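You operate a simulated robot arm through the tools that you are given. There is no shell and no other tool. Be economical: measure what you need, move in short steps, check, and stop when the job is done.

You are at the controls of a simulated two-armed robot. One attempt, no reset.

TASK
Hold the clock, wind it past FULL and slide its alarm on; turn the lamp to LOW, then off.

Only the result counts: the job must be done as asked and must still hold three seconds after the hand-in. Knocking over, shifting, dropping, spilling or breaking anything else fails it.

THE ROBOT
Two 7-joint arms with two-finger parallel grippers on one trunk, on a base that drives. Base frame: it is fixed to the floor where the robot stands at the start and does not move with it; the origin is under the middle of the robot, x ahead of it, y to its left, z up. Units: mm, rad, N and s.
The left shoulder is at the start at [70, 163, 1045], the right one opposite. With the tool pointing down near the work surface each hand reaches from about 340 to 860 mm from the robot's upright axis, wherever it stands, measured 20 degrees to its own side. Places, roughly: alarm slider [500, 0, 700]; reading lamp arm [700, -100, 1000]; reading lamp dial [700, -200, 600]; reading lamp shade [500, -100, 900]; reading lamp switch [700, 0, 600]; winding knob [500, 0, 700]. Payload 3.43 kg a hand.
Tool frame (each hand has its own): the origin (TCP) lies between the finger pads and is the grasp point; the fingertips stand 34 mm ahead of it; z points along the fingers, y is the line along which they close. The gripper opens to 128 mm. The fingers are 24 mm wide and 12 mm thick; the gripper's body (48 by 130 mm) begins 96 mm behind the TCP.
Orientation is that of the tool frame in the base frame, as a unit quaternion [x, y, z, w]. With the fingers straight down and closing along the base's y, the tool's x points along the base's -x, its y along +y and its z along -z.

THE INTERFACE
- The arms move only by the tool apply_moves. It takes "left_steps", "right_steps" or both (then of equal length, played together; a hand with none holds still); each is a list of rows, each a list of 7 numbers: the shift along the base's x, y, z in units of 20 mm (1.0 is 20 mm), then the turn, a rotation vector about the base's x, y, z in units of 6 degrees (1.0 is 6 degrees), then the closure in counts, from 0 (fully open) to 255 (shut). In form: [[dx, dy, dz, wx, wy, wz, grip], ...]. A call has 1 to 20 rows; each row shifts and turns the commanded pose from where the row before left it. A call with a number of a shift or a turn outside -1 to 1 is refused whole. Rows are played at 5 a second. More than 50 mm and 0.15 rad between two rows, or a gripper value outside its range, and nothing of the call is played. A pose out of reach is approached as far as the arm can. The call stops where the force on the tool passes 40 N (or 10 N more than at its start, if that is more) or the arm is blocked; 0.2 s more then pass. The fingers move at their own pace (about 153 mm/s each) and stop on an object; they squeeze with about 41 N. The grip force told is the motor's: it shows also when the fingers shut on nothing. Time passes only in rows, and 0.2 s behind the last, so rows that do not move let the fingers close. The reply holds the time, the measured pose of the TCP, the force on the tool along the base axes, the opening and the grip force, in the units named above and with some noise, with the torque about the TCP (base axes, N m) and any sound that the robot's microphone picked up, and new pictures: "views" is both (left out), scene, wrist or none (wrist: the cameras of the hands that moved).
- Cameras (640 x 400 px; columns grow to the right, rows downward): "scene" is now at [135.2, -6.1, 1265.1]; the picture's right is [-0.06, -1.00, 0.00], its down [-0.64, 0.04, -0.76] and it looks along [0.76, -0.05, -0.65] (base axes); focal length 253 px, centre (320, 200). "left" rides on the left gripper at [76, 11, -160] in its tool frame; the picture's right is [-0.15, 0.99, 0.00], its down [-0.88, -0.13, -0.46] and it looks along [-0.45, -0.07, 0.89] (tool axes); focal length 234 px, centre (320, 200). "right" rides on the right gripper at [76, -11, -160] in its tool frame; the picture's right is [0.15, 0.99, 0.00], its down [-0.88, 0.13, -0.46] and it looks along [-0.45, 0.07, 0.89] (tool axes); focal length 234 px, centre (320, 200).
- raise_lower(by): slides the trunk up (or, below 0, down) by that many mm; the arms and the scene camera ride with it, the base frame stays. It gives what a move gives, with no picture.
- base_move(legs): drives the robot by 1 to 6 legs, each [ahead, left, turn to the left] in mm, mm and rad, along the robot's own axes; the way and the turn of a leg run together, so that a leg with both is an arc; at most 1500 mm and 3.142 rad a leg. The arms and the cameras ride along, it lands a little off, and it stops where it bumps. It gives what a move gives, and a new picture of the scene camera.
- head_to(pan, tilt): turns the head with the scene camera to pan (to the left, within 1.501 rad either way) and tilt (down, from -0.506 to 1.204), counted from straight ahead of the robot. It gives what a move gives, and a new picture of the scene camera.
- measure_at(camera, pixels): for up to 12 pixels [column, row] of the newest picture of that camera ("zoom" is the newest enlarged one), the place [x, y, z] in the base frame of the surface seen there, good to about 3 mm. The clock stands still meanwhile.
- enlarge(camera, box): a new picture of the part [left, top, right, bottom] of that camera's present view, enlarged. The clock stands still meanwhile.
- hand_in(): hands the job in; it is judged then, once.

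Go step by step. Measure first, check grasps and placings, and put right what went wrong. The budget is 80 turns and 260 pictures, counting those below and the enlarged ones. Unless the task says otherwise, let go and move clear before handing in, and close with one line.

The tools are called after ">>>" by a JSON object that holds its "api" and its "payload". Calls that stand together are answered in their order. apply_moves: Moves the arms, as the interface text tells. Its arguments: {"type":"object","properties":{"left_steps":{"type":"array","items":{"type":"array","items":{"type":"number"}}},"right_steps":{"type":"array","items":{"type":"array","items":{"type":"number"}}},"views":{"type":"string","enum":["both","scene","wrist","none"]}},"required":[]} The other tools are called the same way: raise_lower (by) slides the trunk up or down; base_move (legs) drives the base; head_to (pan, tilt) turns the head that bears the scene camera; measure_at (camera, pixels) gives the place of the surface under pixels of a picture; enlarge (camera, box) takes an enlarged picture of a part of a camera's view; hand_in () hands the job in.

At the start:

```text
clock: 0.0
left_ee_pos: [428.0, 107.3, 1067.4]
left_tool_rot: [0.001, 1.0, 0.001, 0.0]
left_wrist_force: [0.0, -0.2, -0.3]
left_wrist_torque: [-0.01, -0.01, 0.01]
left_width: 128.2
left_grasp_force: 0.0
right_ee_pos: [445.0, -271.3, 987.7]
right_tool_rot: [0.0, 1.0, 0.0, 0.0]
right_wrist_force: [0.2, 0.0, 0.1]
right_wrist_torque: [0.0, -0.03, 0.02]
right_width: 128.2
right_grasp_force: 0.0
trunk travel left (down, up): [-525.0, 415.0]
robot x, y, heading: [1.6, -0.4, 0.0]
head pan, tilt: [-0.063, 0.702]
```

scene: 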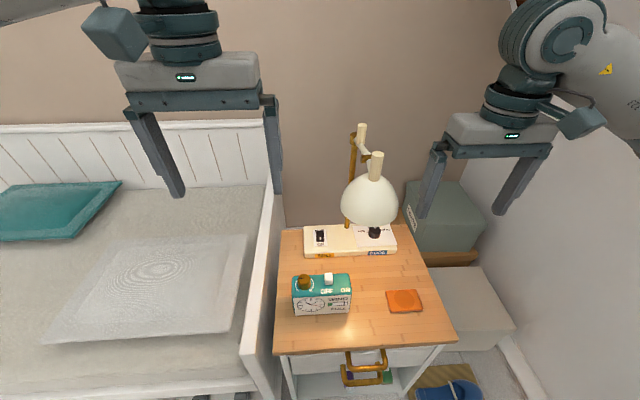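
right: 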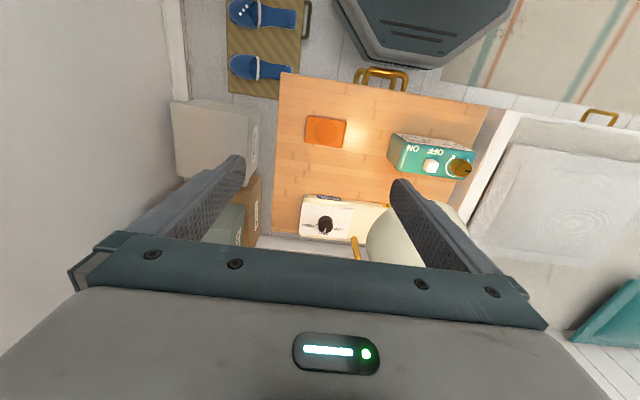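
left: 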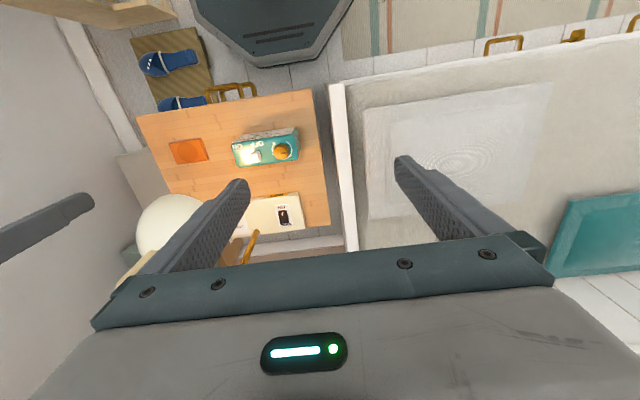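

The scene shows the clock (around 322,293) with a brown knob and white slider on top, and the lamp with its dial (375,232) and switch (320,237). I'll enlarge both first.

>>> {"api": "enlarge", "payload": {"camera": "scene", "box": [280, 260, 376, 320]}}

>>> {"api": "enlarge", "payload": {"camera": "scene", "box": [296, 200, 408, 270]}}

>>> {"api": "enlarge", "payload": {"camera": "right", "box": [380, 120, 484, 185]}}

>>> {"api": "enlarge", "payload": {"camera": "right", "box": [290, 185, 400, 254]}}

>>> {"api": "measure_at", "payload": {"camera": "scene", "pixels": [[304, 279], [304, 285], [328, 277], [328, 283], [296, 298], [348, 295], [322, 305], [375, 232], [320, 237], [310, 252], [390, 250], [370, 200]]}}

```text
6.67 times, centred on (328, 290) of scene
```

zoom: 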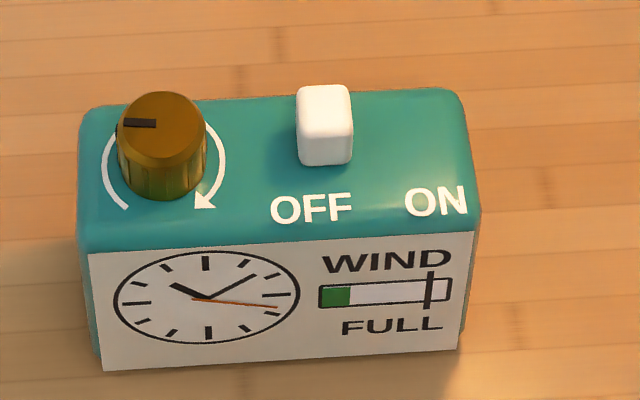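

```text
5.71 times, centred on (352, 235) of scene
```

zoom: 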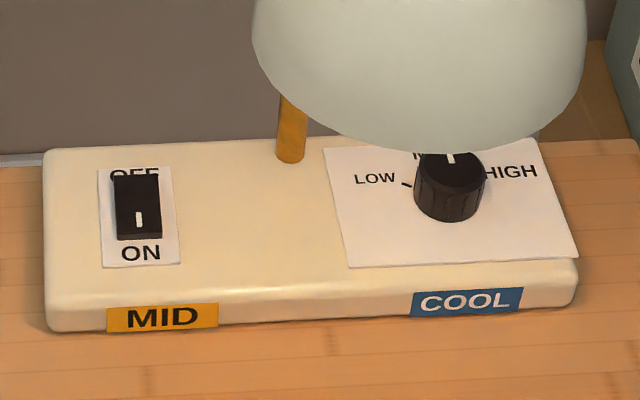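

```text
6.15 times, centred on (432, 152) of right
```

zoom: 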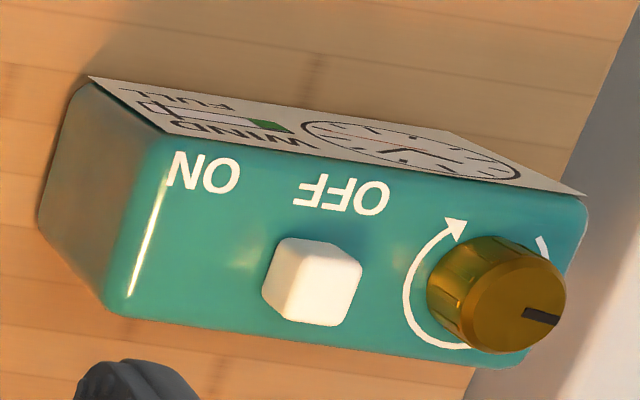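

```text
5.80 times, centred on (345, 220) of right
```

zoom: 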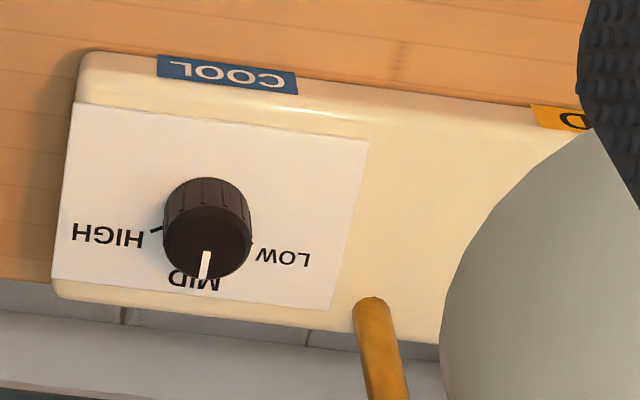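

```text
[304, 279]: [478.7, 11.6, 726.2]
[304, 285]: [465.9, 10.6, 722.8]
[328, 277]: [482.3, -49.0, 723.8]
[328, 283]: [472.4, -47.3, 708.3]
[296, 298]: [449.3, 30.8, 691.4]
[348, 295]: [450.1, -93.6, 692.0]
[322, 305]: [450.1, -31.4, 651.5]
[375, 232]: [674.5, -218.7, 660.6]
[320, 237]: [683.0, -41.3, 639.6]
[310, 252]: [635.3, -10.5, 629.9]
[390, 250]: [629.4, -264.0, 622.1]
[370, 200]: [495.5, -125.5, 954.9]
```

The clock spans roughly x 450–?, y 33 to -95 with its top at z≈697. The lamp shade may sit close by, so I'll measure clearances (shade edges, bed rail, clock back, knob and slider).

>>> {"api": "measure_at", "payload": {"camera": "scene", "pixels": [[344, 205], [396, 205], [370, 224], [370, 180], [375, 158], [361, 130], [352, 160], [270, 200], [255, 330], [245, 340], [300, 265], [400, 265]]}}

>>> {"api": "measure_at", "payload": {"camera": "right", "pixels": [[370, 240], [390, 255], [440, 225], [400, 180], [462, 180], [430, 166], [461, 168], [395, 150], [480, 150], [325, 226], [323, 130], [355, 240]]}}

>>> {"api": "measure_at", "payload": {"camera": "left", "pixels": [[284, 151], [254, 156], [297, 160], [240, 165], [297, 135], [237, 143], [335, 120], [345, 200], [140, 220], [200, 215], [150, 205], [283, 217]]}}

```text
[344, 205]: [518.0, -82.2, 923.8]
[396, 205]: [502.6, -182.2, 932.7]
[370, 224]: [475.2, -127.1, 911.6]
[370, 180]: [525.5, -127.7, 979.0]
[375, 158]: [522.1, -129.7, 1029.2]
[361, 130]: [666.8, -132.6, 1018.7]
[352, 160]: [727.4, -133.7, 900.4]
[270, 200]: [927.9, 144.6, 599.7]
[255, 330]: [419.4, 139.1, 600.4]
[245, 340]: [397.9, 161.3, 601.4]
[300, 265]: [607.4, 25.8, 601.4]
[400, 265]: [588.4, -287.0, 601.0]
```

```text
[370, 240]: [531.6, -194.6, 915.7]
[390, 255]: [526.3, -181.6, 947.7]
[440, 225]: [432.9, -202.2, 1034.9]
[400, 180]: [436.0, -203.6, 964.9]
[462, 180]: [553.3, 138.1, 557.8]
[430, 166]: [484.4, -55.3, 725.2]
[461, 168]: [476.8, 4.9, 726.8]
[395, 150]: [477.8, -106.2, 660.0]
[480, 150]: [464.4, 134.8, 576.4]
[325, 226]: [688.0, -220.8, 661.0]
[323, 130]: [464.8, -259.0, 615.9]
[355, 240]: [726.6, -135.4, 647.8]
```

```text
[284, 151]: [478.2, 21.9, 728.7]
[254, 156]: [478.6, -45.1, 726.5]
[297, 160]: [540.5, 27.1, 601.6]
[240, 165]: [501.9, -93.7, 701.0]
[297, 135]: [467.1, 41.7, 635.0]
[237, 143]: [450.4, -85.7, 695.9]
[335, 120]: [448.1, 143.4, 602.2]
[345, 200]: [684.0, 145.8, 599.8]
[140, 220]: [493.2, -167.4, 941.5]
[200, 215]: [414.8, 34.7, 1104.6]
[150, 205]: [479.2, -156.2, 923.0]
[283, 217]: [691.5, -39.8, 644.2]
```

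The clock body is about x 450–508, y 35 to -95, z 600–700, and the shade sits above z≈900 over x>465, y -75 to -185. The right hand will hold the clock's right end, tilted in under the shade, while the left winds. First I'll yaw and lower the right hand.

>>> {"api": "apply_moves", "payload": {"right_steps": [[0.11, 0, -0.77, 0, 0, 1, 0], [0.11, 0, -0.77, 0, 0, 1, 0], [0.11, 0, -0.77, 0, 0, 1, 0], [0.11, 0, -0.77, 0, 0, 1, 0], [0.11, 0, -0.77, 0, 0, 1, 0], [0.11, 0, -0.77, 0, 0, 1, 0], [0.11, 0, -0.77, 0, 0, 1, 0], [0.11, 0, -0.77, 0, 0, 1, 0], [0.11, 0, -0.77, 0, 0, 1, 0], [0.11, 0, -0.77, 0, 0, 1, 0], [0.11, 0, -0.77, 0, 0, 1, 0], [0.11, 0, -0.77, 0, 0, 1, 0], [0.11, 0, -0.77, 0, 0, 1, 0], [0.11, 0, -0.77, 0, 0, 1, 0], [0.11, 0, -0.77, 0, 0, 1, 0]]}}

```text
clock: 3.2
left_ee_pos: [427.2, 107.2, 1068.7]
left_tool_rot: [0.0, 1.0, -0.001, 0.001]
left_wrist_force: [0.4, 0.0, 0.1]
left_wrist_torque: [-0.03, -0.02, -0.01]
left_width: 128.0
left_grasp_force: 0.2
right_ee_pos: [423.5, -233.0, 795.6]
right_tool_rot: [-0.641, 0.767, -0.022, 0.014]
right_wrist_force: [-0.7, -0.1, 0.4]
right_wrist_torque: [0.01, -0.05, 0.01]
right_width: 128.0
right_grasp_force: 0.2
right hand out of reach, approached as far as the arm can: row 11, 12, 13, 14, 15
trunk travel left (down, up): [-525.0, 415.0]
robot x, y, heading: [-0.2, -0.7, 0.001]
head pan, tilt: [-0.063, 0.702]
```

scene: 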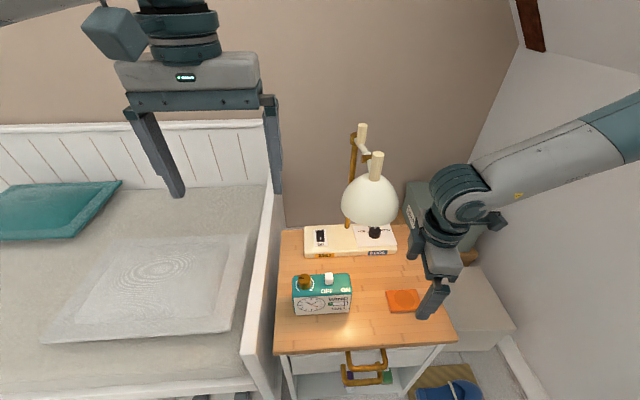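
right: 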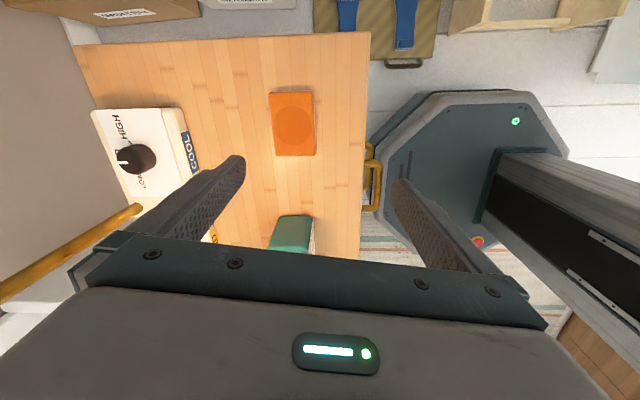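

Yaw stopped at about 80° because of a wrist limit, and the elbow sits well out to the right. Tilting should ease the wrist, so I'll try that and move in slightly.

>>> {"api": "apply_moves", "payload": {"right_steps": [[0, 0, 0, 1, 0, 0, 0], [0, 0, 0, 1, 0, 0, 0], [0, 0, 0, 1, 0, 0, 0], [0, 0, 0, 1, 0, 0, 0], [0, 0, 0, 1, 0, 0, 0], [0, 0, 0, 1, 0, 0, 0], [0, 0, 0, 1, 0, 0, 0], [0, 0, 0, 1, 0, 0, 0]]}}

```text
clock: 5.0
left_ee_pos: [428.9, 106.3, 1068.6]
left_tool_rot: [0.0, 1.0, 0.0, 0.0]
left_wrist_force: [0.7, 1.1, 0.5]
left_wrist_torque: [0.0, 0.01, 0.0]
left_width: 128.0
left_grasp_force: 0.1
right_ee_pos: [371.0, -142.4, 757.0]
right_tool_rot: [-0.58, 0.709, 0.293, 0.273]
right_wrist_force: [0.4, 0.2, -0.2]
right_wrist_torque: [0.01, -0.01, 0.02]
right_width: 127.8
right_grasp_force: 0.1
right hand out of reach, approached as far as the arm can: row 1, 2, 3, 4, 5, 6, 7, 8
trunk travel left (down, up): [-525.0, 415.0]
robot x, y, heading: [-2.3, 0.9, -0.001]
head pan, tilt: [-0.063, 0.702]
```

scene: 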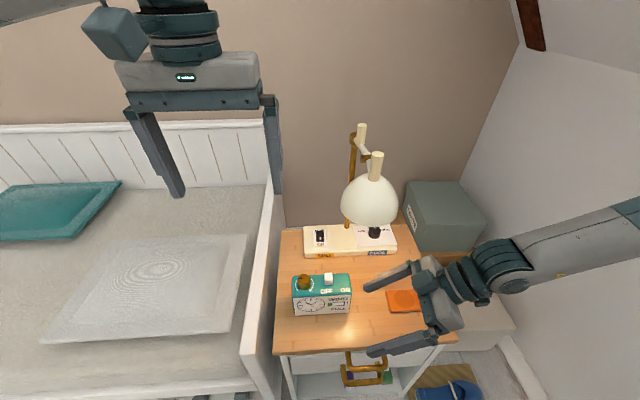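
right: 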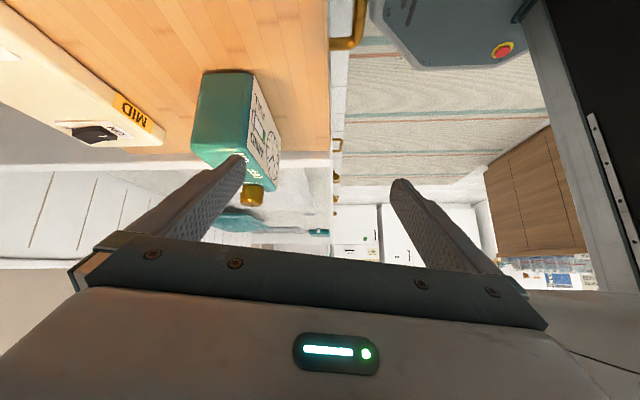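

The tilt came out at about 47°, but x is only 371 of the ~460 I wanted. I'll test whether easing the yaw by 12° and pushing +x and -y gets it there.

>>> {"api": "apply_moves", "payload": {"right_steps": [[0, -1, 0, 0, 0, -1, 0], [0.5, -1, 0, 0, 0, -1, 0], [1, -0.5, 0, 0, 0, 0, 0], [1, 0, 0, 0, 0, 0, 0], [1, 0, 0, 0, 0, 0, 0], [1, 0, 0, 0, 0, 0, 0]], "views": "scene"}}

```text
clock: 6.4
left_ee_pos: [429.4, 107.5, 1068.6]
left_tool_rot: [0.0, 1.0, 0.0, -0.001]
left_wrist_force: [1.2, -0.8, 0.2]
left_wrist_torque: [-0.02, 0.01, 0.01]
left_width: 127.7
left_grasp_force: 0.0
right_ee_pos: [454.1, -175.5, 751.8]
right_tool_rot: [-0.503, 0.767, 0.262, 0.301]
right_wrist_force: [0.4, -0.3, 0.0]
right_wrist_torque: [-0.03, 0.02, 0.03]
right_width: 128.0
right_grasp_force: 0.0
right hand out of reach, approached as far as the arm can: row 4, 5, 6
trunk travel left (down, up): [-525.0, 415.0]
robot x, y, heading: [-0.7, -2.1, -0.0]
head pan, tilt: [-0.063, 0.702]
```

scene: 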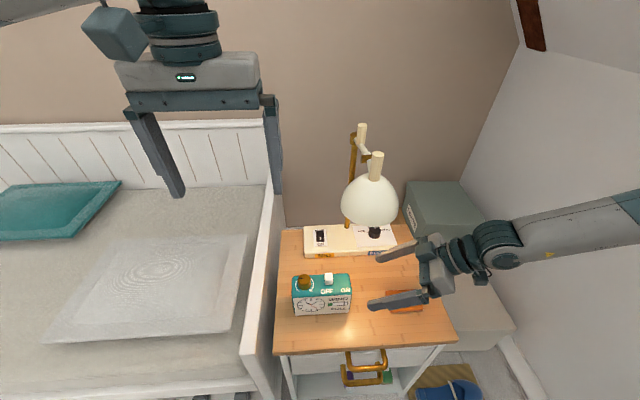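

Yaw and reach are coupled here (yaw ≈67°, x 454). Turning the base left gives the right arm a better angle on the clock, so I'll retract the right hand first.

>>> {"api": "apply_moves", "payload": {"right_steps": [[-0.5, -1, 0.5, 0, 0, 0, 0], [-1, -1, 0.5, 0, 0, 0, 0], [-1, -1, 0.5, 0, 0, 0, 0], [-1, -1, 0.5, 0, 0, 0, 0], [-1, -1, 0.5, 0, 0, 0, 0], [-1, -1, 0, 0, 0, 0, 0], [-1, -1, 0, 0, 0, 0, 0], [-1, -1, 0, 0, 0, 0, 0], [-1, -1, 0, 0, 0, 0, 0]], "views": "scene"}}

>>> {"api": "base_move", "payload": {"legs": [[0, 0, 0.4]]}}

```text
clock: 8.4
left_ee_pos: [428.3, 106.7, 1068.6]
left_tool_rot: [0.0, 1.0, 0.001, 0.001]
left_wrist_force: [0.0, 0.5, 0.5]
left_wrist_torque: [-0.01, 0.02, 0.02]
left_width: 127.8
left_grasp_force: 0.0
right_ee_pos: [343.2, -212.0, 716.8]
right_tool_rot: [-0.503, 0.766, 0.263, 0.301]
right_wrist_force: [-0.5, 0.1, -0.1]
right_wrist_torque: [0.03, 0.02, 0.01]
right_width: 127.9
right_grasp_force: 0.0
right hand out of reach, approached as far as the arm can: row 1, 2, 3, 4, 5, 6, 7, 8, 9
trunk travel left (down, up): [-525.0, 415.0]
robot x, y, heading: [-0.1, -1.1, 0.003]
head pan, tilt: [-0.063, 0.702]
```

scene: 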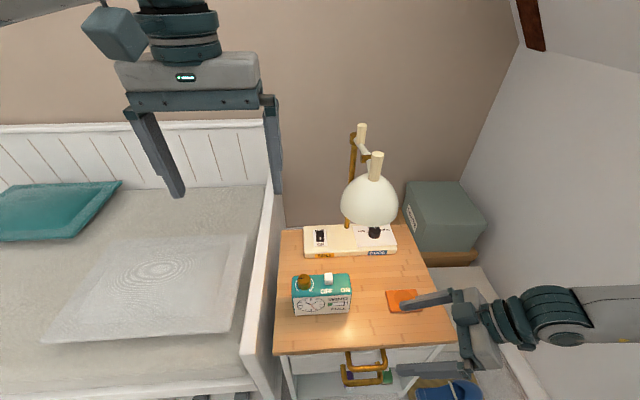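

```text
clock: 10.0
left_ee_pos: [349.1, 270.7, 1067.5]
left_tool_rot: [-0.206, 0.979, 0.0, 0.0]
left_wrist_force: [0.2, 0.1, 0.1]
left_wrist_torque: [-0.03, 0.02, -0.05]
left_width: 128.1
left_grasp_force: 0.2
right_ee_pos: [399.7, -55.4, 716.9]
right_tool_rot: [0.65, -0.647, -0.318, -0.241]
right_wrist_force: [-0.6, 0.4, 0.7]
right_wrist_torque: [-0.01, -0.04, 0.02]
right_width: 127.9
right_grasp_force: 0.1
trunk travel left (down, up): [-525.0, 415.0]
robot x, y, heading: [4.0, -2.3, 0.413]
head pan, tilt: [-0.063, 0.702]
```

scene: 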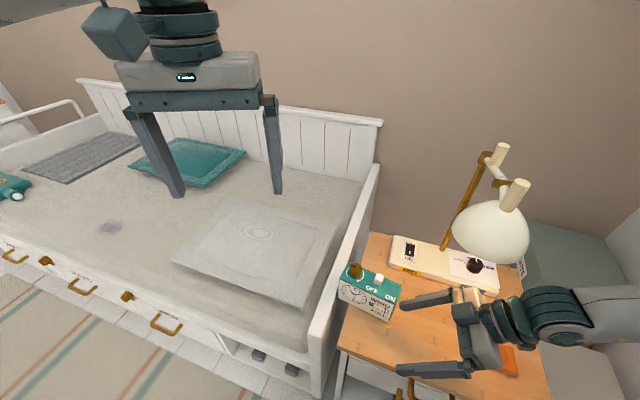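

The base turned 0.41 rad and the hand's yaw is now about 90°. The rear finger looks close to the clock, so I'll check positions before moving.

>>> {"api": "enlarge", "payload": {"camera": "scene", "box": [320, 240, 480, 340]}}

>>> {"api": "measure_at", "payload": {"camera": "scene", "pixels": [[404, 302], [356, 268], [379, 279], [341, 294], [391, 316], [399, 285], [408, 372], [475, 265], [410, 250]]}}

```text
4.00 times, centred on (400, 290) of scene
```

zoom: 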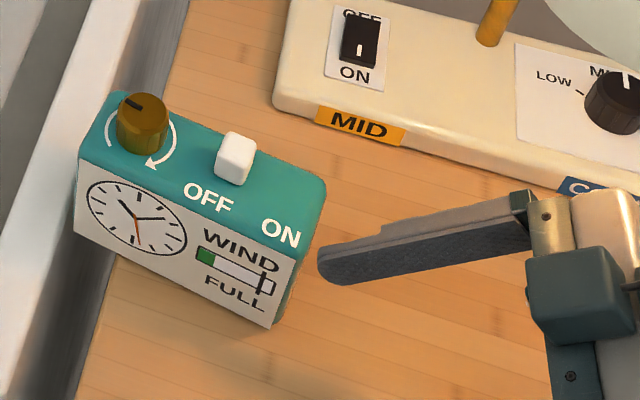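

```text
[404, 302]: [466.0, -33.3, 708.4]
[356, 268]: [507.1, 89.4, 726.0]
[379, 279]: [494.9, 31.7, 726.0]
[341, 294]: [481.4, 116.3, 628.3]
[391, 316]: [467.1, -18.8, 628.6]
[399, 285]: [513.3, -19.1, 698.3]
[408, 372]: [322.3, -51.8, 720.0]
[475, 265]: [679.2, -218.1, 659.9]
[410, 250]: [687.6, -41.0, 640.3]
```

The clock was pushed about 75 mm to the left during the turn (knob now at [507, 89]). It is still upright. I'll back out, grip its right end properly and put it back where it stood.

>>> {"api": "apply_moves", "payload": {"right_steps": [[0, -1, 0.5, 0, 0, 0, 0], [0, -1, 0.5, 0, 0, 0, 0], [0, -1, 0.5, 0, 0, 0, 0], [0, -1, 0.5, 0, 0, 0, 0], [0, -0.5, 0, 0, 0, 0, 0], [1, 0, 0, 0, 0, -0.5, 0], [1, 0, 0, 0, 0, -0.5, 0], [1, 0, 0, 0, 0, 0, 0], [1, 0, 0, 0, 0, 0, 0], [0.8, 0, 0, 0, 0, 0, 0]]}}

```text
clock: 12.2
left_ee_pos: [349.4, 271.4, 1069.1]
left_tool_rot: [-0.206, 0.979, 0.001, 0.0]
left_wrist_force: [0.3, 0.0, 0.4]
left_wrist_torque: [-0.02, -0.02, 0.01]
left_width: 127.6
left_grasp_force: 0.1
right_ee_pos: [483.6, -42.9, 708.1]
right_tool_rot: [-0.615, 0.68, 0.305, 0.258]
right_wrist_force: [1.3, 0.4, -0.2]
right_wrist_torque: [0.01, 0.02, 0.01]
right_width: 127.9
right_grasp_force: 0.0
right hand out of reach, approached as far as the arm can: row 1, 2, 3, 4, 5, 9, 10
trunk travel left (down, up): [-525.0, 415.0]
robot x, y, heading: [-3.0, -0.3, 0.414]
head pan, tilt: [-0.063, 0.702]
```

scene: 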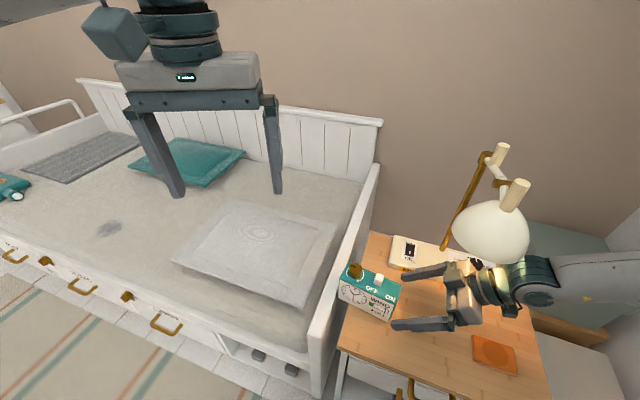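
right: 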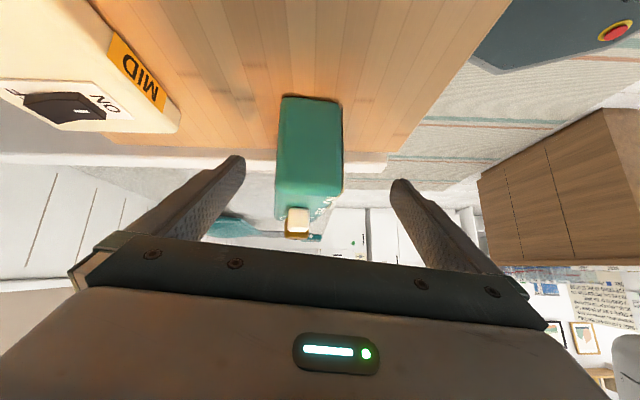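

The hand is at [484, -43, 708] with the clock's end between the fingers (290–340, 100–215 in the right picture). I'll advance down and in, then close.

>>> {"api": "apply_moves", "payload": {"right_steps": [[0.2, 0.5, -0.5, 0, 0, 0, 0], [0.2, 0.5, -0.5, 0, 0, 0, 0], [0.1, 0.5, -0.5, 0, 0, 0, 0], [0.1, 0.4, -0.5, 0, 0, 0, 0]]}}

```text
clock: 13.2
left_ee_pos: [348.3, 270.5, 1068.8]
left_tool_rot: [-0.206, 0.979, 0.0, -0.001]
left_wrist_force: [-0.3, -0.6, -0.1]
left_wrist_torque: [-0.01, -0.01, 0.02]
left_width: 128.0
left_grasp_force: 0.0
right_ee_pos: [494.6, -6.1, 669.1]
right_tool_rot: [-0.614, 0.681, 0.305, 0.258]
right_wrist_force: [0.9, 0.5, 0.3]
right_wrist_torque: [0.0, 0.0, 0.02]
right_width: 127.7
right_grasp_force: 0.0
trunk travel left (down, up): [-525.0, 415.0]
robot x, y, heading: [-1.2, 0.7, 0.413]
head pan, tilt: [-0.063, 0.702]
```

scene: 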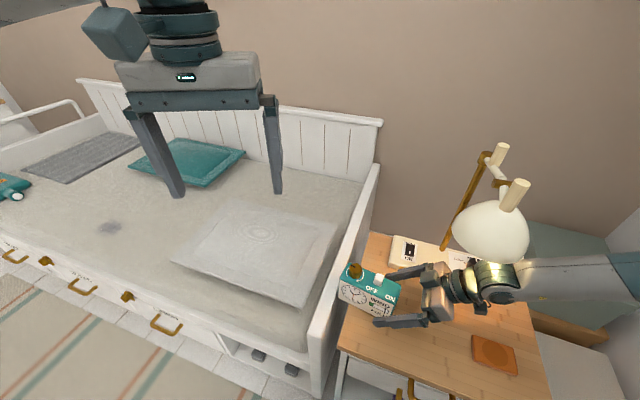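
right: 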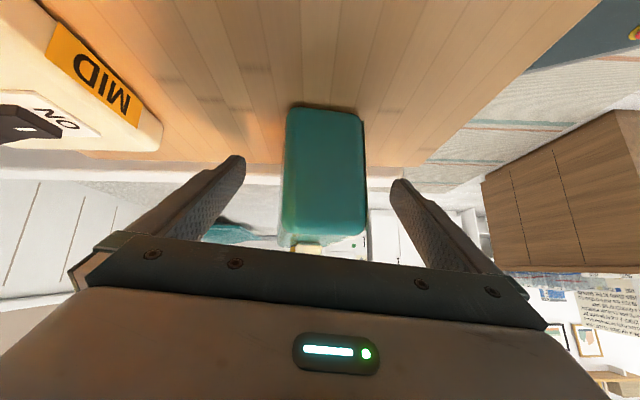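

The hand reached [495, -6, 669] with the clock centred between the fingers. Closing now.

>>> {"api": "apply_moves", "payload": {"right_steps": [[0, 0, 0, 0, 0, 0, 120], [0, 0, 0, 0, 0, 0, 255], [0, 0, 0, 0, 0, 0, 255], [0, 0, 0, 0, 0, 0, 255]], "views": "scene"}}

```text
clock: 14.2
left_ee_pos: [348.8, 271.0, 1068.0]
left_tool_rot: [-0.206, 0.979, 0.0, -0.001]
left_wrist_force: [0.0, -0.1, -0.8]
left_wrist_torque: [-0.01, 0.02, 0.01]
left_width: 127.8
left_grasp_force: 0.1
right_ee_pos: [495.4, -5.7, 668.2]
right_tool_rot: [-0.615, 0.679, 0.307, 0.259]
right_wrist_force: [1.9, 0.7, 4.0]
right_wrist_torque: [0.75, -0.4, -0.2]
right_width: 61.7
right_grasp_force: 40.9
trunk travel left (down, up): [-525.0, 415.0]
robot x, y, heading: [5.2, 2.3, 0.415]
head pan, tilt: [-0.063, 0.702]
```

scene: 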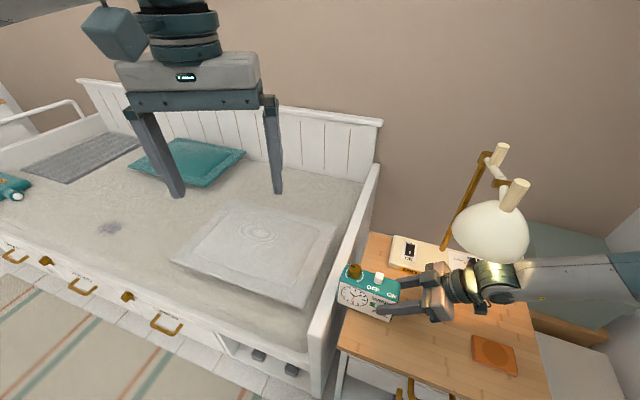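

Grip is solid (61.7 mm, 41 N). I'll measure the knob and gauge again, then bring the left hand over the knob.

>>> {"api": "enlarge", "payload": {"camera": "scene", "box": [328, 255, 408, 325]}}

>>> {"api": "measure_at", "payload": {"camera": "scene", "pixels": [[352, 267], [355, 265], [355, 268], [359, 267], [379, 276], [348, 264], [362, 273]]}}

>>> {"api": "measure_at", "payload": {"camera": "zoom", "pixels": [[180, 90], [215, 95], [250, 100], [215, 80], [215, 115]]}}

```text
5.71 times, centred on (368, 290) of scene
```

zoom: 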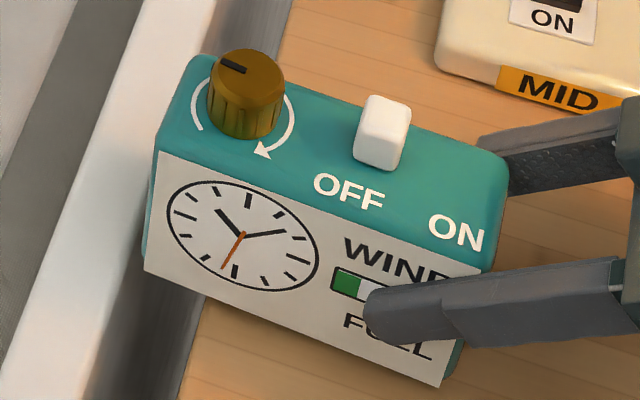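

```text
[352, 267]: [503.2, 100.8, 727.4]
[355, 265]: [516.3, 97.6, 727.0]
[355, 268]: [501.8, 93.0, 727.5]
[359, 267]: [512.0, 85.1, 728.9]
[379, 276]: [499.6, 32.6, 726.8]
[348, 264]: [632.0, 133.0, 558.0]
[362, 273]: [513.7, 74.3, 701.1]
```

```text
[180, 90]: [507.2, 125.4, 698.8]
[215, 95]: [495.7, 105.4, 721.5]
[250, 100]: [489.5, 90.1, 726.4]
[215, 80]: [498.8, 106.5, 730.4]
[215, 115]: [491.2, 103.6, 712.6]
```

Knob centre is about [506, 94], top z 727, radius ≈17. I'll bring the left hand above it while yawing CCW for a long winding stroke.

>>> {"api": "apply_moves", "payload": {"left_steps": [[0.52, -0.59, -0.85, 0, 0, 1, 120], [0.52, -0.59, -0.85, 0, 0, 1, 120], [0.52, -0.59, -0.85, 0, 0, 1, 120], [0.52, -0.59, -0.85, 0, 0, 1, 120], [0.52, -0.59, -0.85, 0, 0, 1, 120], [0.52, -0.59, -0.85, 0, 0, 1, 120], [0.52, -0.59, -0.85, 0, 0, 1, 120], [0.52, -0.59, -0.85, 0, 0, 1, 120], [0.52, -0.59, -0.85, 0, 0, 1, 120], [0.52, -0.59, -0.85, 0, 0, 1, 120], [0.52, -0.59, -0.85, 0, 0, 1, 120], [0.52, -0.59, -0.85, 0, 0, 1, 120], [0.52, -0.59, -0.85, 0, 0, 1, 120], [0.52, -0.59, -0.85, 0, 0, 1, 120], [0.55, -0.59, -0.85, 0, 0, 1, 120]]}}

```text
clock: 17.4
left_ee_pos: [504.2, 92.4, 813.2]
left_tool_rot: [0.838, -0.545, 0.0, -0.001]
left_wrist_force: [-0.4, 0.3, 0.1]
left_wrist_torque: [-0.02, -0.03, -0.01]
left_width: 67.5
left_grasp_force: 0.1
right_ee_pos: [494.8, -8.0, 668.3]
right_tool_rot: [-0.615, 0.68, 0.305, 0.258]
right_wrist_force: [-2.3, -9.9, 20.1]
right_wrist_torque: [-0.61, -0.45, -0.13]
right_width: 62.0
right_grasp_force: 40.9
trunk travel left (down, up): [-525.0, 415.0]
robot x, y, heading: [0.1, -4.3, 0.416]
head pan, tilt: [-0.063, 0.702]
```

scene: 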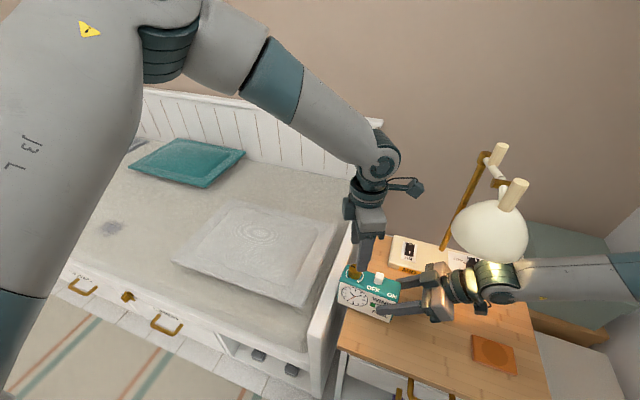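
left: 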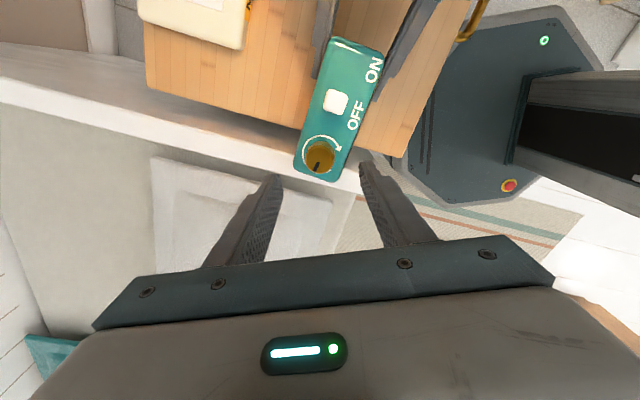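

The knob at (320,158) in the left picture is right on the tool axis. Descending 75 mm, then closing.

>>> {"api": "apply_moves", "payload": {"left_steps": [[0, 0, -1, 0, 0, 0, 120], [0, 0, -1, 0, 0, 0, 120], [0, 0, -1, 0, 0, 0, 120], [0, 0, -0.7, 0, 0, 0, 120], [0, 0, 0, 0, 0, 0, 255], [0, 0, 0, 0, 0, 0, 255]]}}

```text
clock: 18.8
left_ee_pos: [504.9, 92.6, 740.2]
left_tool_rot: [0.838, -0.546, 0.001, -0.001]
left_wrist_force: [1.4, -1.4, 8.3]
left_wrist_torque: [-0.45, 0.83, 0.02]
left_width: 32.6
left_grasp_force: 41.1
right_ee_pos: [494.5, -5.5, 669.1]
right_tool_rot: [-0.616, 0.679, 0.305, 0.258]
right_wrist_force: [-2.3, -0.7, 6.7]
right_wrist_torque: [-0.07, -1.31, 0.22]
right_width: 62.0
right_grasp_force: 41.0
trunk travel left (down, up): [-525.0, 415.0]
robot x, y, heading: [-2.9, 2.0, 0.419]
head pan, tilt: [-0.063, 0.702]
```

scene: 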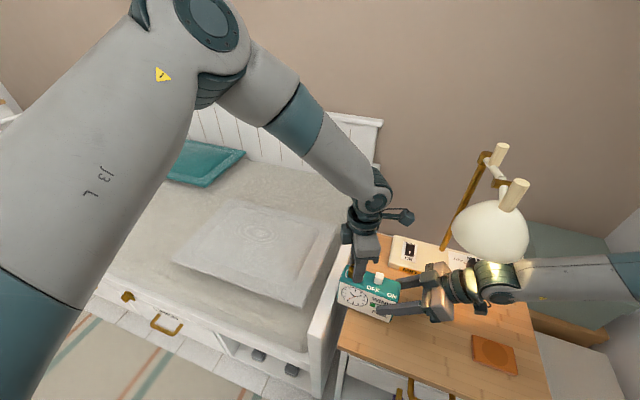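
left: 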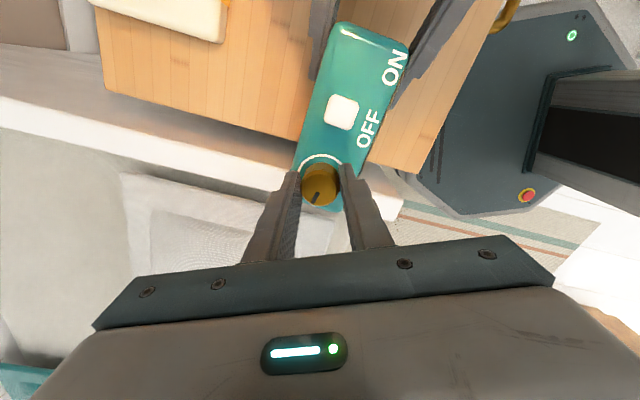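

The knob is gripped (32.6 mm wide). Winding clockwise 60° first to watch the response.

>>> {"api": "apply_moves", "payload": {"left_steps": [[0, 0, 0, 0, 0, -1, 255], [0, 0, 0, 0, 0, -1, 255], [0, 0, 0, 0, 0, -1, 255], [0, 0, 0, 0, 0, -1, 255], [0, 0, 0, 0, 0, -1, 255], [0, 0, 0, 0, 0, -1, 255], [0, 0, 0, 0, 0, -1, 255], [0, 0, 0, 0, 0, -1, 255], [0, 0, 0, 0, 0, -1, 255], [0, 0, 0, 0, 0, -1, 255]]}}

>>> {"api": "enlarge", "payload": {"camera": "scene", "box": [328, 255, 408, 325]}}

```text
clock: 21.0
left_ee_pos: [505.2, 93.7, 738.9]
left_tool_rot: [-0.452, 0.892, 0.001, -0.001]
left_wrist_force: [-11.7, -6.2, 10.2]
left_wrist_torque: [-0.13, 1.46, 0.0]
left_width: 32.2
left_grasp_force: 40.9
right_ee_pos: [495.4, -7.7, 668.5]
right_tool_rot: [-0.615, 0.68, 0.305, 0.258]
right_wrist_force: [10.6, 9.2, -0.9]
right_wrist_torque: [0.01, -0.74, -0.97]
right_width: 62.0
right_grasp_force: 40.6
trunk travel left (down, up): [-525.0, 415.0]
robot x, y, heading: [1.3, 1.4, 0.416]
head pan, tilt: [-0.063, 0.702]
```

scene: 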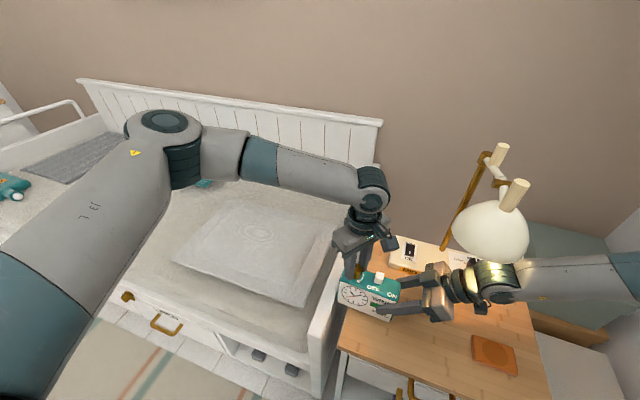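
left: 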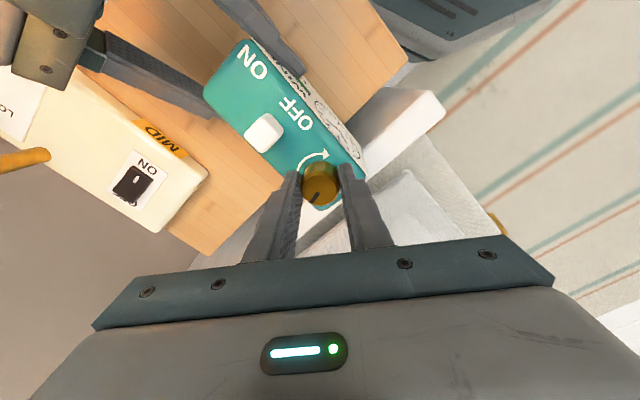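

```text
5.71 times, centred on (368, 290) of scene
```

zoom: 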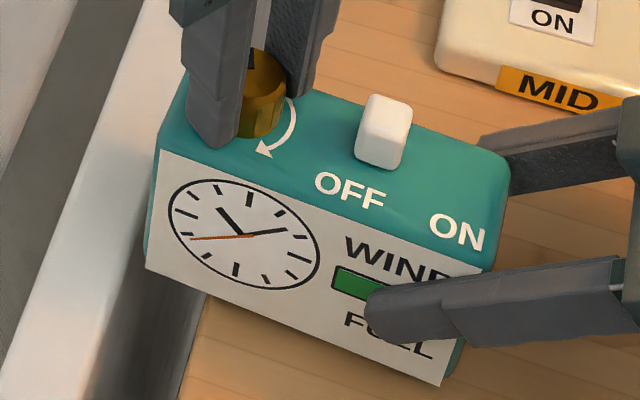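

The dial marker turned with the hand, and the green bar now extends behind the right finger. Winding on another 54°, then I'll check the gauge from the left camera.

>>> {"api": "apply_moves", "payload": {"left_steps": [[0, 0, 0, 0, 0, -1, 255], [0, 0, 0, 0, 0, -1, 255], [0, 0, 0, 0, 0, -1, 255], [0, 0, 0, 0, 0, -1, 255], [0, 0, 0, 0, 0, -1, 255], [0, 0, 0, 0, 0, -1, 255], [0, 0, 0, 0, 0, -1, 255], [0, 0, 0, 0, 0, -1, 255], [0, 0, 0, 0, 0, -1, 255]]}}

>>> {"api": "enlarge", "payload": {"camera": "left", "box": [160, 20, 352, 140]}}

>>> {"api": "enlarge", "payload": {"camera": "scene", "box": [328, 255, 408, 325]}}

```text
clock: 23.0
left_ee_pos: [505.5, 93.4, 739.5]
left_tool_rot: [0.003, 1.0, 0.001, 0.0]
left_wrist_force: [-16.5, 8.3, 0.0]
left_wrist_torque: [0.24, 0.83, 0.01]
left_width: 30.8
left_grasp_force: 41.2
right_ee_pos: [495.2, -6.6, 669.1]
right_tool_rot: [-0.615, 0.68, 0.305, 0.258]
right_wrist_force: [20.0, -8.1, 12.1]
right_wrist_torque: [0.21, -0.24, -1.64]
right_width: 61.7
right_grasp_force: 40.7
trunk travel left (down, up): [-525.0, 415.0]
robot x, y, heading: [-3.2, -1.4, 0.412]
head pan, tilt: [-0.063, 0.702]
```

scene: 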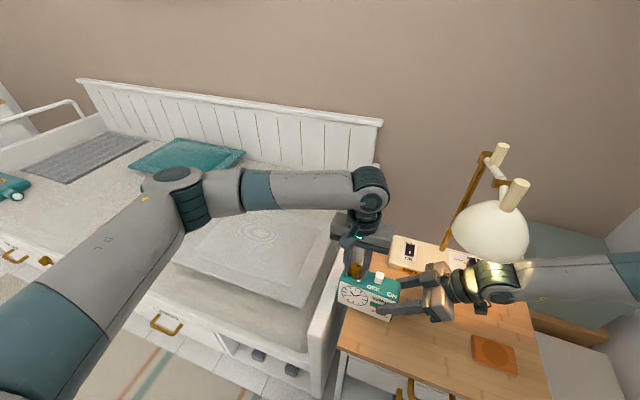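
left: 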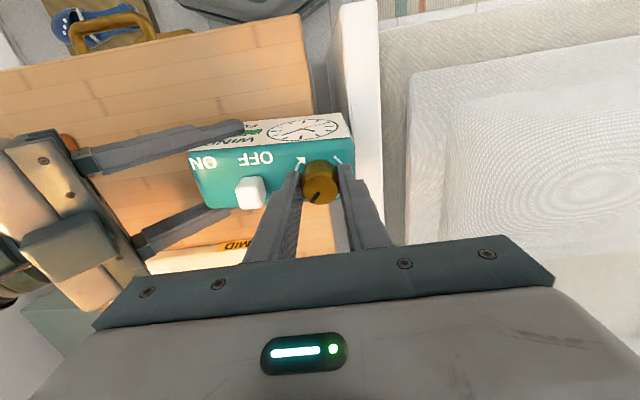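

```text
3.33 times, centred on (256, 80) of left
```

zoom: 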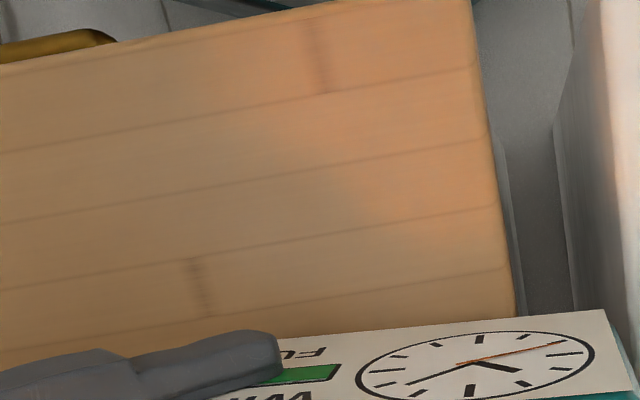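

```text
5.71 times, centred on (368, 290) of scene
```

zoom: 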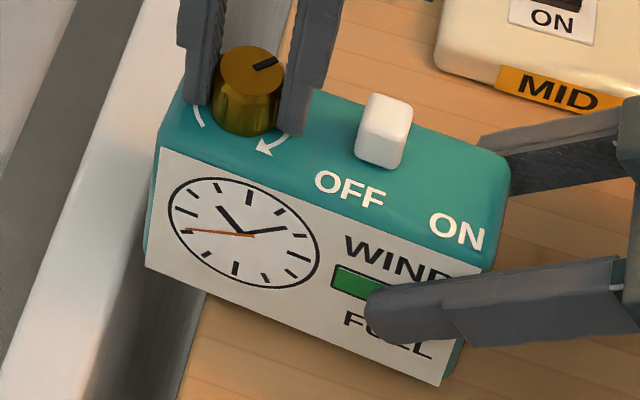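

The gauge's far end is hidden behind the right finger (365–460, 285–345 in the zoom). With the left hand gripping the knob and steadying the clock, I'll open the right briefly to read it.

>>> {"api": "apply_moves", "payload": {"right_steps": [[0, 0, 0, 0, 0, 0, 40], [0, 0, 0, 0, 0, 0, 0]], "views": "scene"}}

>>> {"api": "enlarge", "payload": {"camera": "scene", "box": [328, 255, 408, 325]}}

```text
clock: 23.6
left_ee_pos: [505.9, 92.7, 739.1]
left_tool_rot: [0.002, 1.0, 0.0, 0.0]
left_wrist_force: [-0.6, -0.2, 1.0]
left_wrist_torque: [0.16, -0.04, -0.04]
left_width: 30.7
left_grasp_force: 40.9
right_ee_pos: [495.3, -5.7, 667.5]
right_tool_rot: [-0.616, 0.679, 0.307, 0.256]
right_wrist_force: [0.8, 0.0, -0.1]
right_wrist_torque: [-0.02, 0.02, 0.03]
right_width: 127.9
right_grasp_force: 0.1
trunk travel left (down, up): [-525.0, 415.0]
robot x, y, heading: [2.3, 0.5, 0.418]
head pan, tilt: [-0.063, 0.702]
```

scene: 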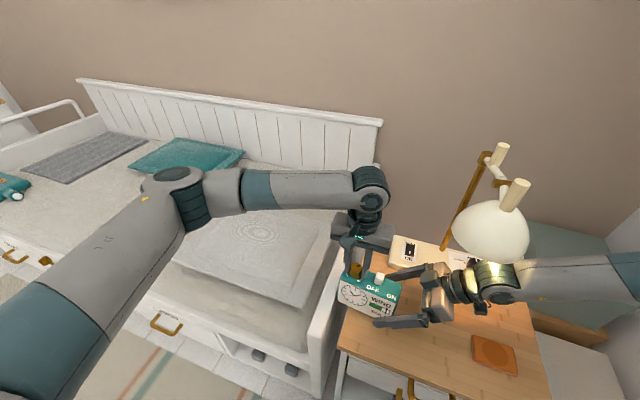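

```text
5.71 times, centred on (368, 290) of scene
```

zoom: 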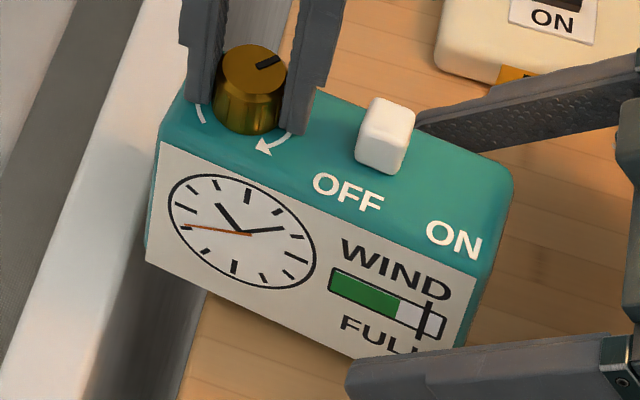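

The gauge reads about 0.60 with FULL at about 0.85, so roughly 0.33% per degree and ~95–100° more to go. I'll re-grip the clock, open the left hand, turn it back 60° and re-grip the knob.

>>> {"api": "apply_moves", "payload": {"right_steps": [[0, 0, 0, 0, 0, 0, 255], [0, 0, 0, 0, 0, 0, 255], [0, 0, 0, 0, 0, 0, 255], [0, 0, 0, 0, 0, 0, 255], [0, 0, 0, 0, 0, 0, 255], [0, 0, 0, 0, 0, 0, 255], [0, 0, 0, 0, 0, 0, 255], [0, 0, 0, 0, 0, 0, 255], [0, 0, 0, 0, 0, 0, 255], [0, 0, 0, 0, 0, 0, 255], [0, 0, 0, 0, 0, 0, 255], [0, 0, 0, 0, 0, 0, 255], [0, 0, 0, 0, 0, 0, 255], [0, 0, 0, 0, 0, 0, 255], [0, 0, 0, 0, 0, 0, 255], [0, 0, 0, 0, 0, 0, 255], [0, 0, 0, 0, 0, 0, 255]], "left_steps": [[0, 0, 0, 0, 0, 0, 255], [0, 0, 0, 0, 0, 0, 255], [0, 0, 0, 0, 0, 0, 255], [0, 0, 0, 0, 0, 0, 140], [0, 0, 0, 0, 0, 0, 140], [0, 0, 0, 0, 0, 1, 140], [0, 0, 0, 0, 0, 1, 140], [0, 0, 0, 0, 0, 1, 140], [0, 0, 0, 0, 0, 1, 140], [0, 0, 0, 0, 0, 1, 140], [0, 0, 0, 0, 0, 1, 140], [0, 0, 0, 0, 0, 1, 140], [0, 0, 0, 0, 0, 1, 140], [0, 0, 0, 0, 0, 1, 140], [0, 0, 0, 0, 0, 1, 140], [0, 0, 0, 0, 0, 0, 255], [0, 0, 0, 0, 0, 0, 255]], "views": "wrist"}}

```text
clock: 27.2
left_ee_pos: [506.7, 92.7, 740.6]
left_tool_rot: [-0.499, 0.867, 0.0, -0.001]
left_wrist_force: [-1.7, -1.6, 9.2]
left_wrist_torque: [0.22, 0.88, -0.06]
left_width: 32.4
left_grasp_force: 41.3
right_ee_pos: [495.2, -5.7, 667.5]
right_tool_rot: [-0.616, 0.68, 0.305, 0.257]
right_wrist_force: [0.8, 1.9, -7.6]
right_wrist_torque: [-1.28, -0.71, -0.05]
right_width: 61.8
right_grasp_force: 41.4
trunk travel left (down, up): [-525.0, 415.0]
robot x, y, heading: [-1.5, 1.6, 0.413]
head pan, tilt: [-0.063, 0.702]
```

right: 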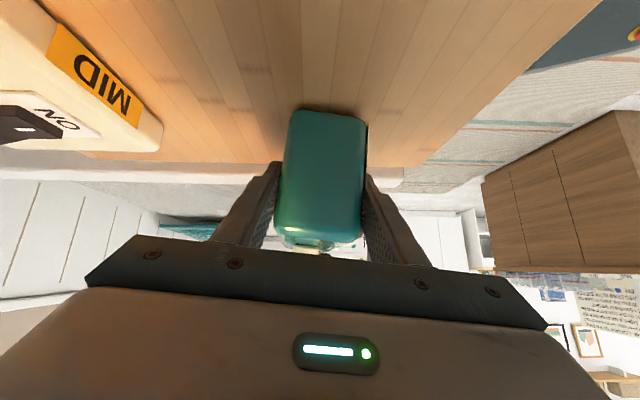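
left: 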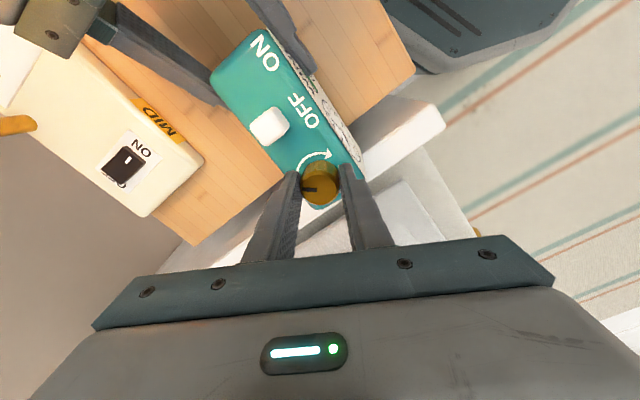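

Both grips are good. Winding clockwise 102°.

>>> {"api": "apply_moves", "payload": {"left_steps": [[0, 0, 0, 0, 0, -1, 255], [0, 0, 0, 0, 0, -1, 255], [0, 0, 0, 0, 0, -1, 255], [0, 0, 0, 0, 0, -1, 255], [0, 0, 0, 0, 0, -1, 255], [0, 0, 0, 0, 0, -1, 255], [0, 0, 0, 0, 0, -1, 255], [0, 0, 0, 0, 0, -1, 255], [0, 0, 0, 0, 0, -1, 255], [0, 0, 0, 0, 0, -1, 255], [0, 0, 0, 0, 0, -1, 255], [0, 0, 0, 0, 0, -1, 255], [0, 0, 0, 0, 0, -1, 255], [0, 0, 0, 0, 0, -1, 255], [0, 0, 0, 0, 0, -1, 255], [0, 0, 0, 0, 0, -1, 255], [0, 0, 0, 0, 0, -1, 255]], "views": "scene"}}

>>> {"api": "enlarge", "payload": {"camera": "scene", "box": [328, 255, 408, 325]}}

```text
clock: 30.8
left_ee_pos: [505.4, 93.2, 740.2]
left_tool_rot: [0.362, 0.932, 0.0, 0.0]
left_wrist_force: [1.5, 4.7, 3.0]
left_wrist_torque: [-1.32, 0.35, 0.25]
left_width: 31.8
left_grasp_force: 40.8
right_ee_pos: [494.1, -6.2, 668.4]
right_tool_rot: [-0.616, 0.679, 0.305, 0.256]
right_wrist_force: [-2.6, -4.5, -3.3]
right_wrist_torque: [0.99, -0.5, -0.03]
right_width: 62.0
right_grasp_force: 40.9
trunk travel left (down, up): [-525.0, 415.0]
robot x, y, heading: [-0.0, 0.1, 0.419]
head pan, tilt: [-0.063, 0.702]
```

scene: 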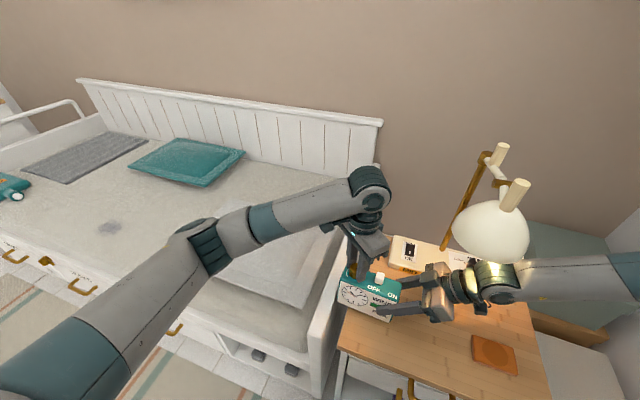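

```text
5.71 times, centred on (368, 290) of scene
```

zoom: 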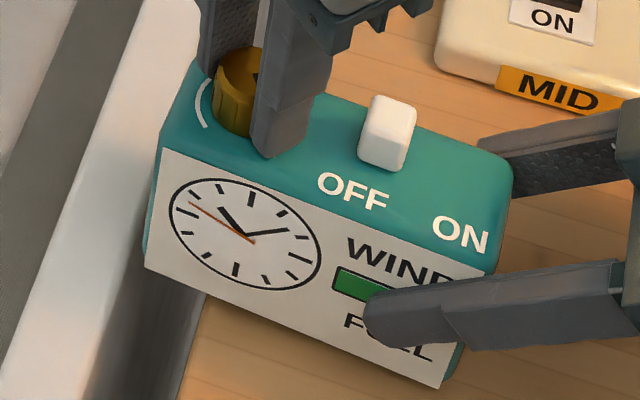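

Now I'll open the right hand briefly to read the gauge, then re-close it.

>>> {"api": "apply_moves", "payload": {"right_steps": [[0, 0, 0, 0, 0, 0, 40], [0, 0, 0, 0, 0, 0, 0]], "views": "scene"}}

>>> {"api": "enlarge", "payload": {"camera": "scene", "box": [328, 255, 408, 325]}}

>>> {"api": "apply_moves", "payload": {"right_steps": [[0, 0, 0, 0, 0, 0, 255], [0, 0, 0, 0, 0, 0, 255], [0, 0, 0, 0, 0, 0, 255]], "views": "none"}}

```text
clock: 31.4
left_ee_pos: [504.2, 91.8, 740.3]
left_tool_rot: [0.361, 0.932, 0.0, 0.001]
left_wrist_force: [1.1, -3.2, 5.4]
left_wrist_torque: [-1.55, -0.3, 0.11]
left_width: 30.8
left_grasp_force: 40.6
right_ee_pos: [494.8, -6.2, 669.1]
right_tool_rot: [-0.616, 0.68, 0.305, 0.257]
right_wrist_force: [-0.8, 0.1, 1.2]
right_wrist_torque: [0.07, 0.0, 0.01]
right_width: 127.7
right_grasp_force: 0.0
trunk travel left (down, up): [-525.0, 415.0]
robot x, y, heading: [1.9, 1.5, 0.414]
head pan, tilt: [-0.063, 0.702]
```

scene: 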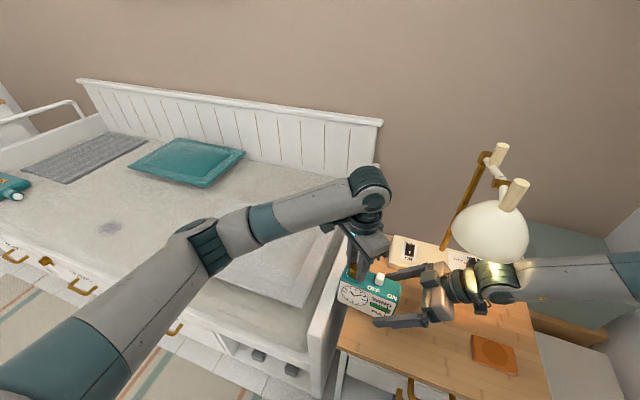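

```text
5.71 times, centred on (368, 290) of scene
```

zoom: 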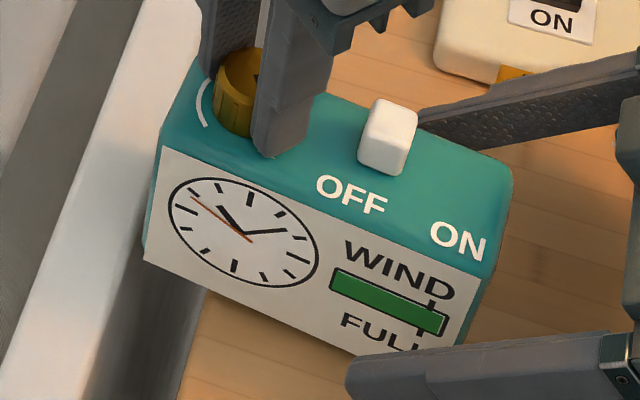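

```text
clock: 32.2
left_ee_pos: [503.5, 93.3, 740.5]
left_tool_rot: [0.36, 0.933, 0.0, -0.002]
left_wrist_force: [-5.0, -1.3, 3.0]
left_wrist_torque: [-0.11, 1.82, -0.03]
left_width: 31.5
left_grasp_force: 40.7
right_ee_pos: [494.6, -6.6, 667.7]
right_tool_rot: [-0.615, 0.68, 0.304, 0.258]
right_wrist_force: [1.8, -1.7, 3.6]
right_wrist_torque: [-0.8, -1.52, -0.58]
right_width: 62.5
right_grasp_force: 41.3
trunk travel left (down, up): [-525.0, 415.0]
robot x, y, heading: [0.3, 0.1, 0.416]
head pan, tilt: [-0.063, 0.702]
```

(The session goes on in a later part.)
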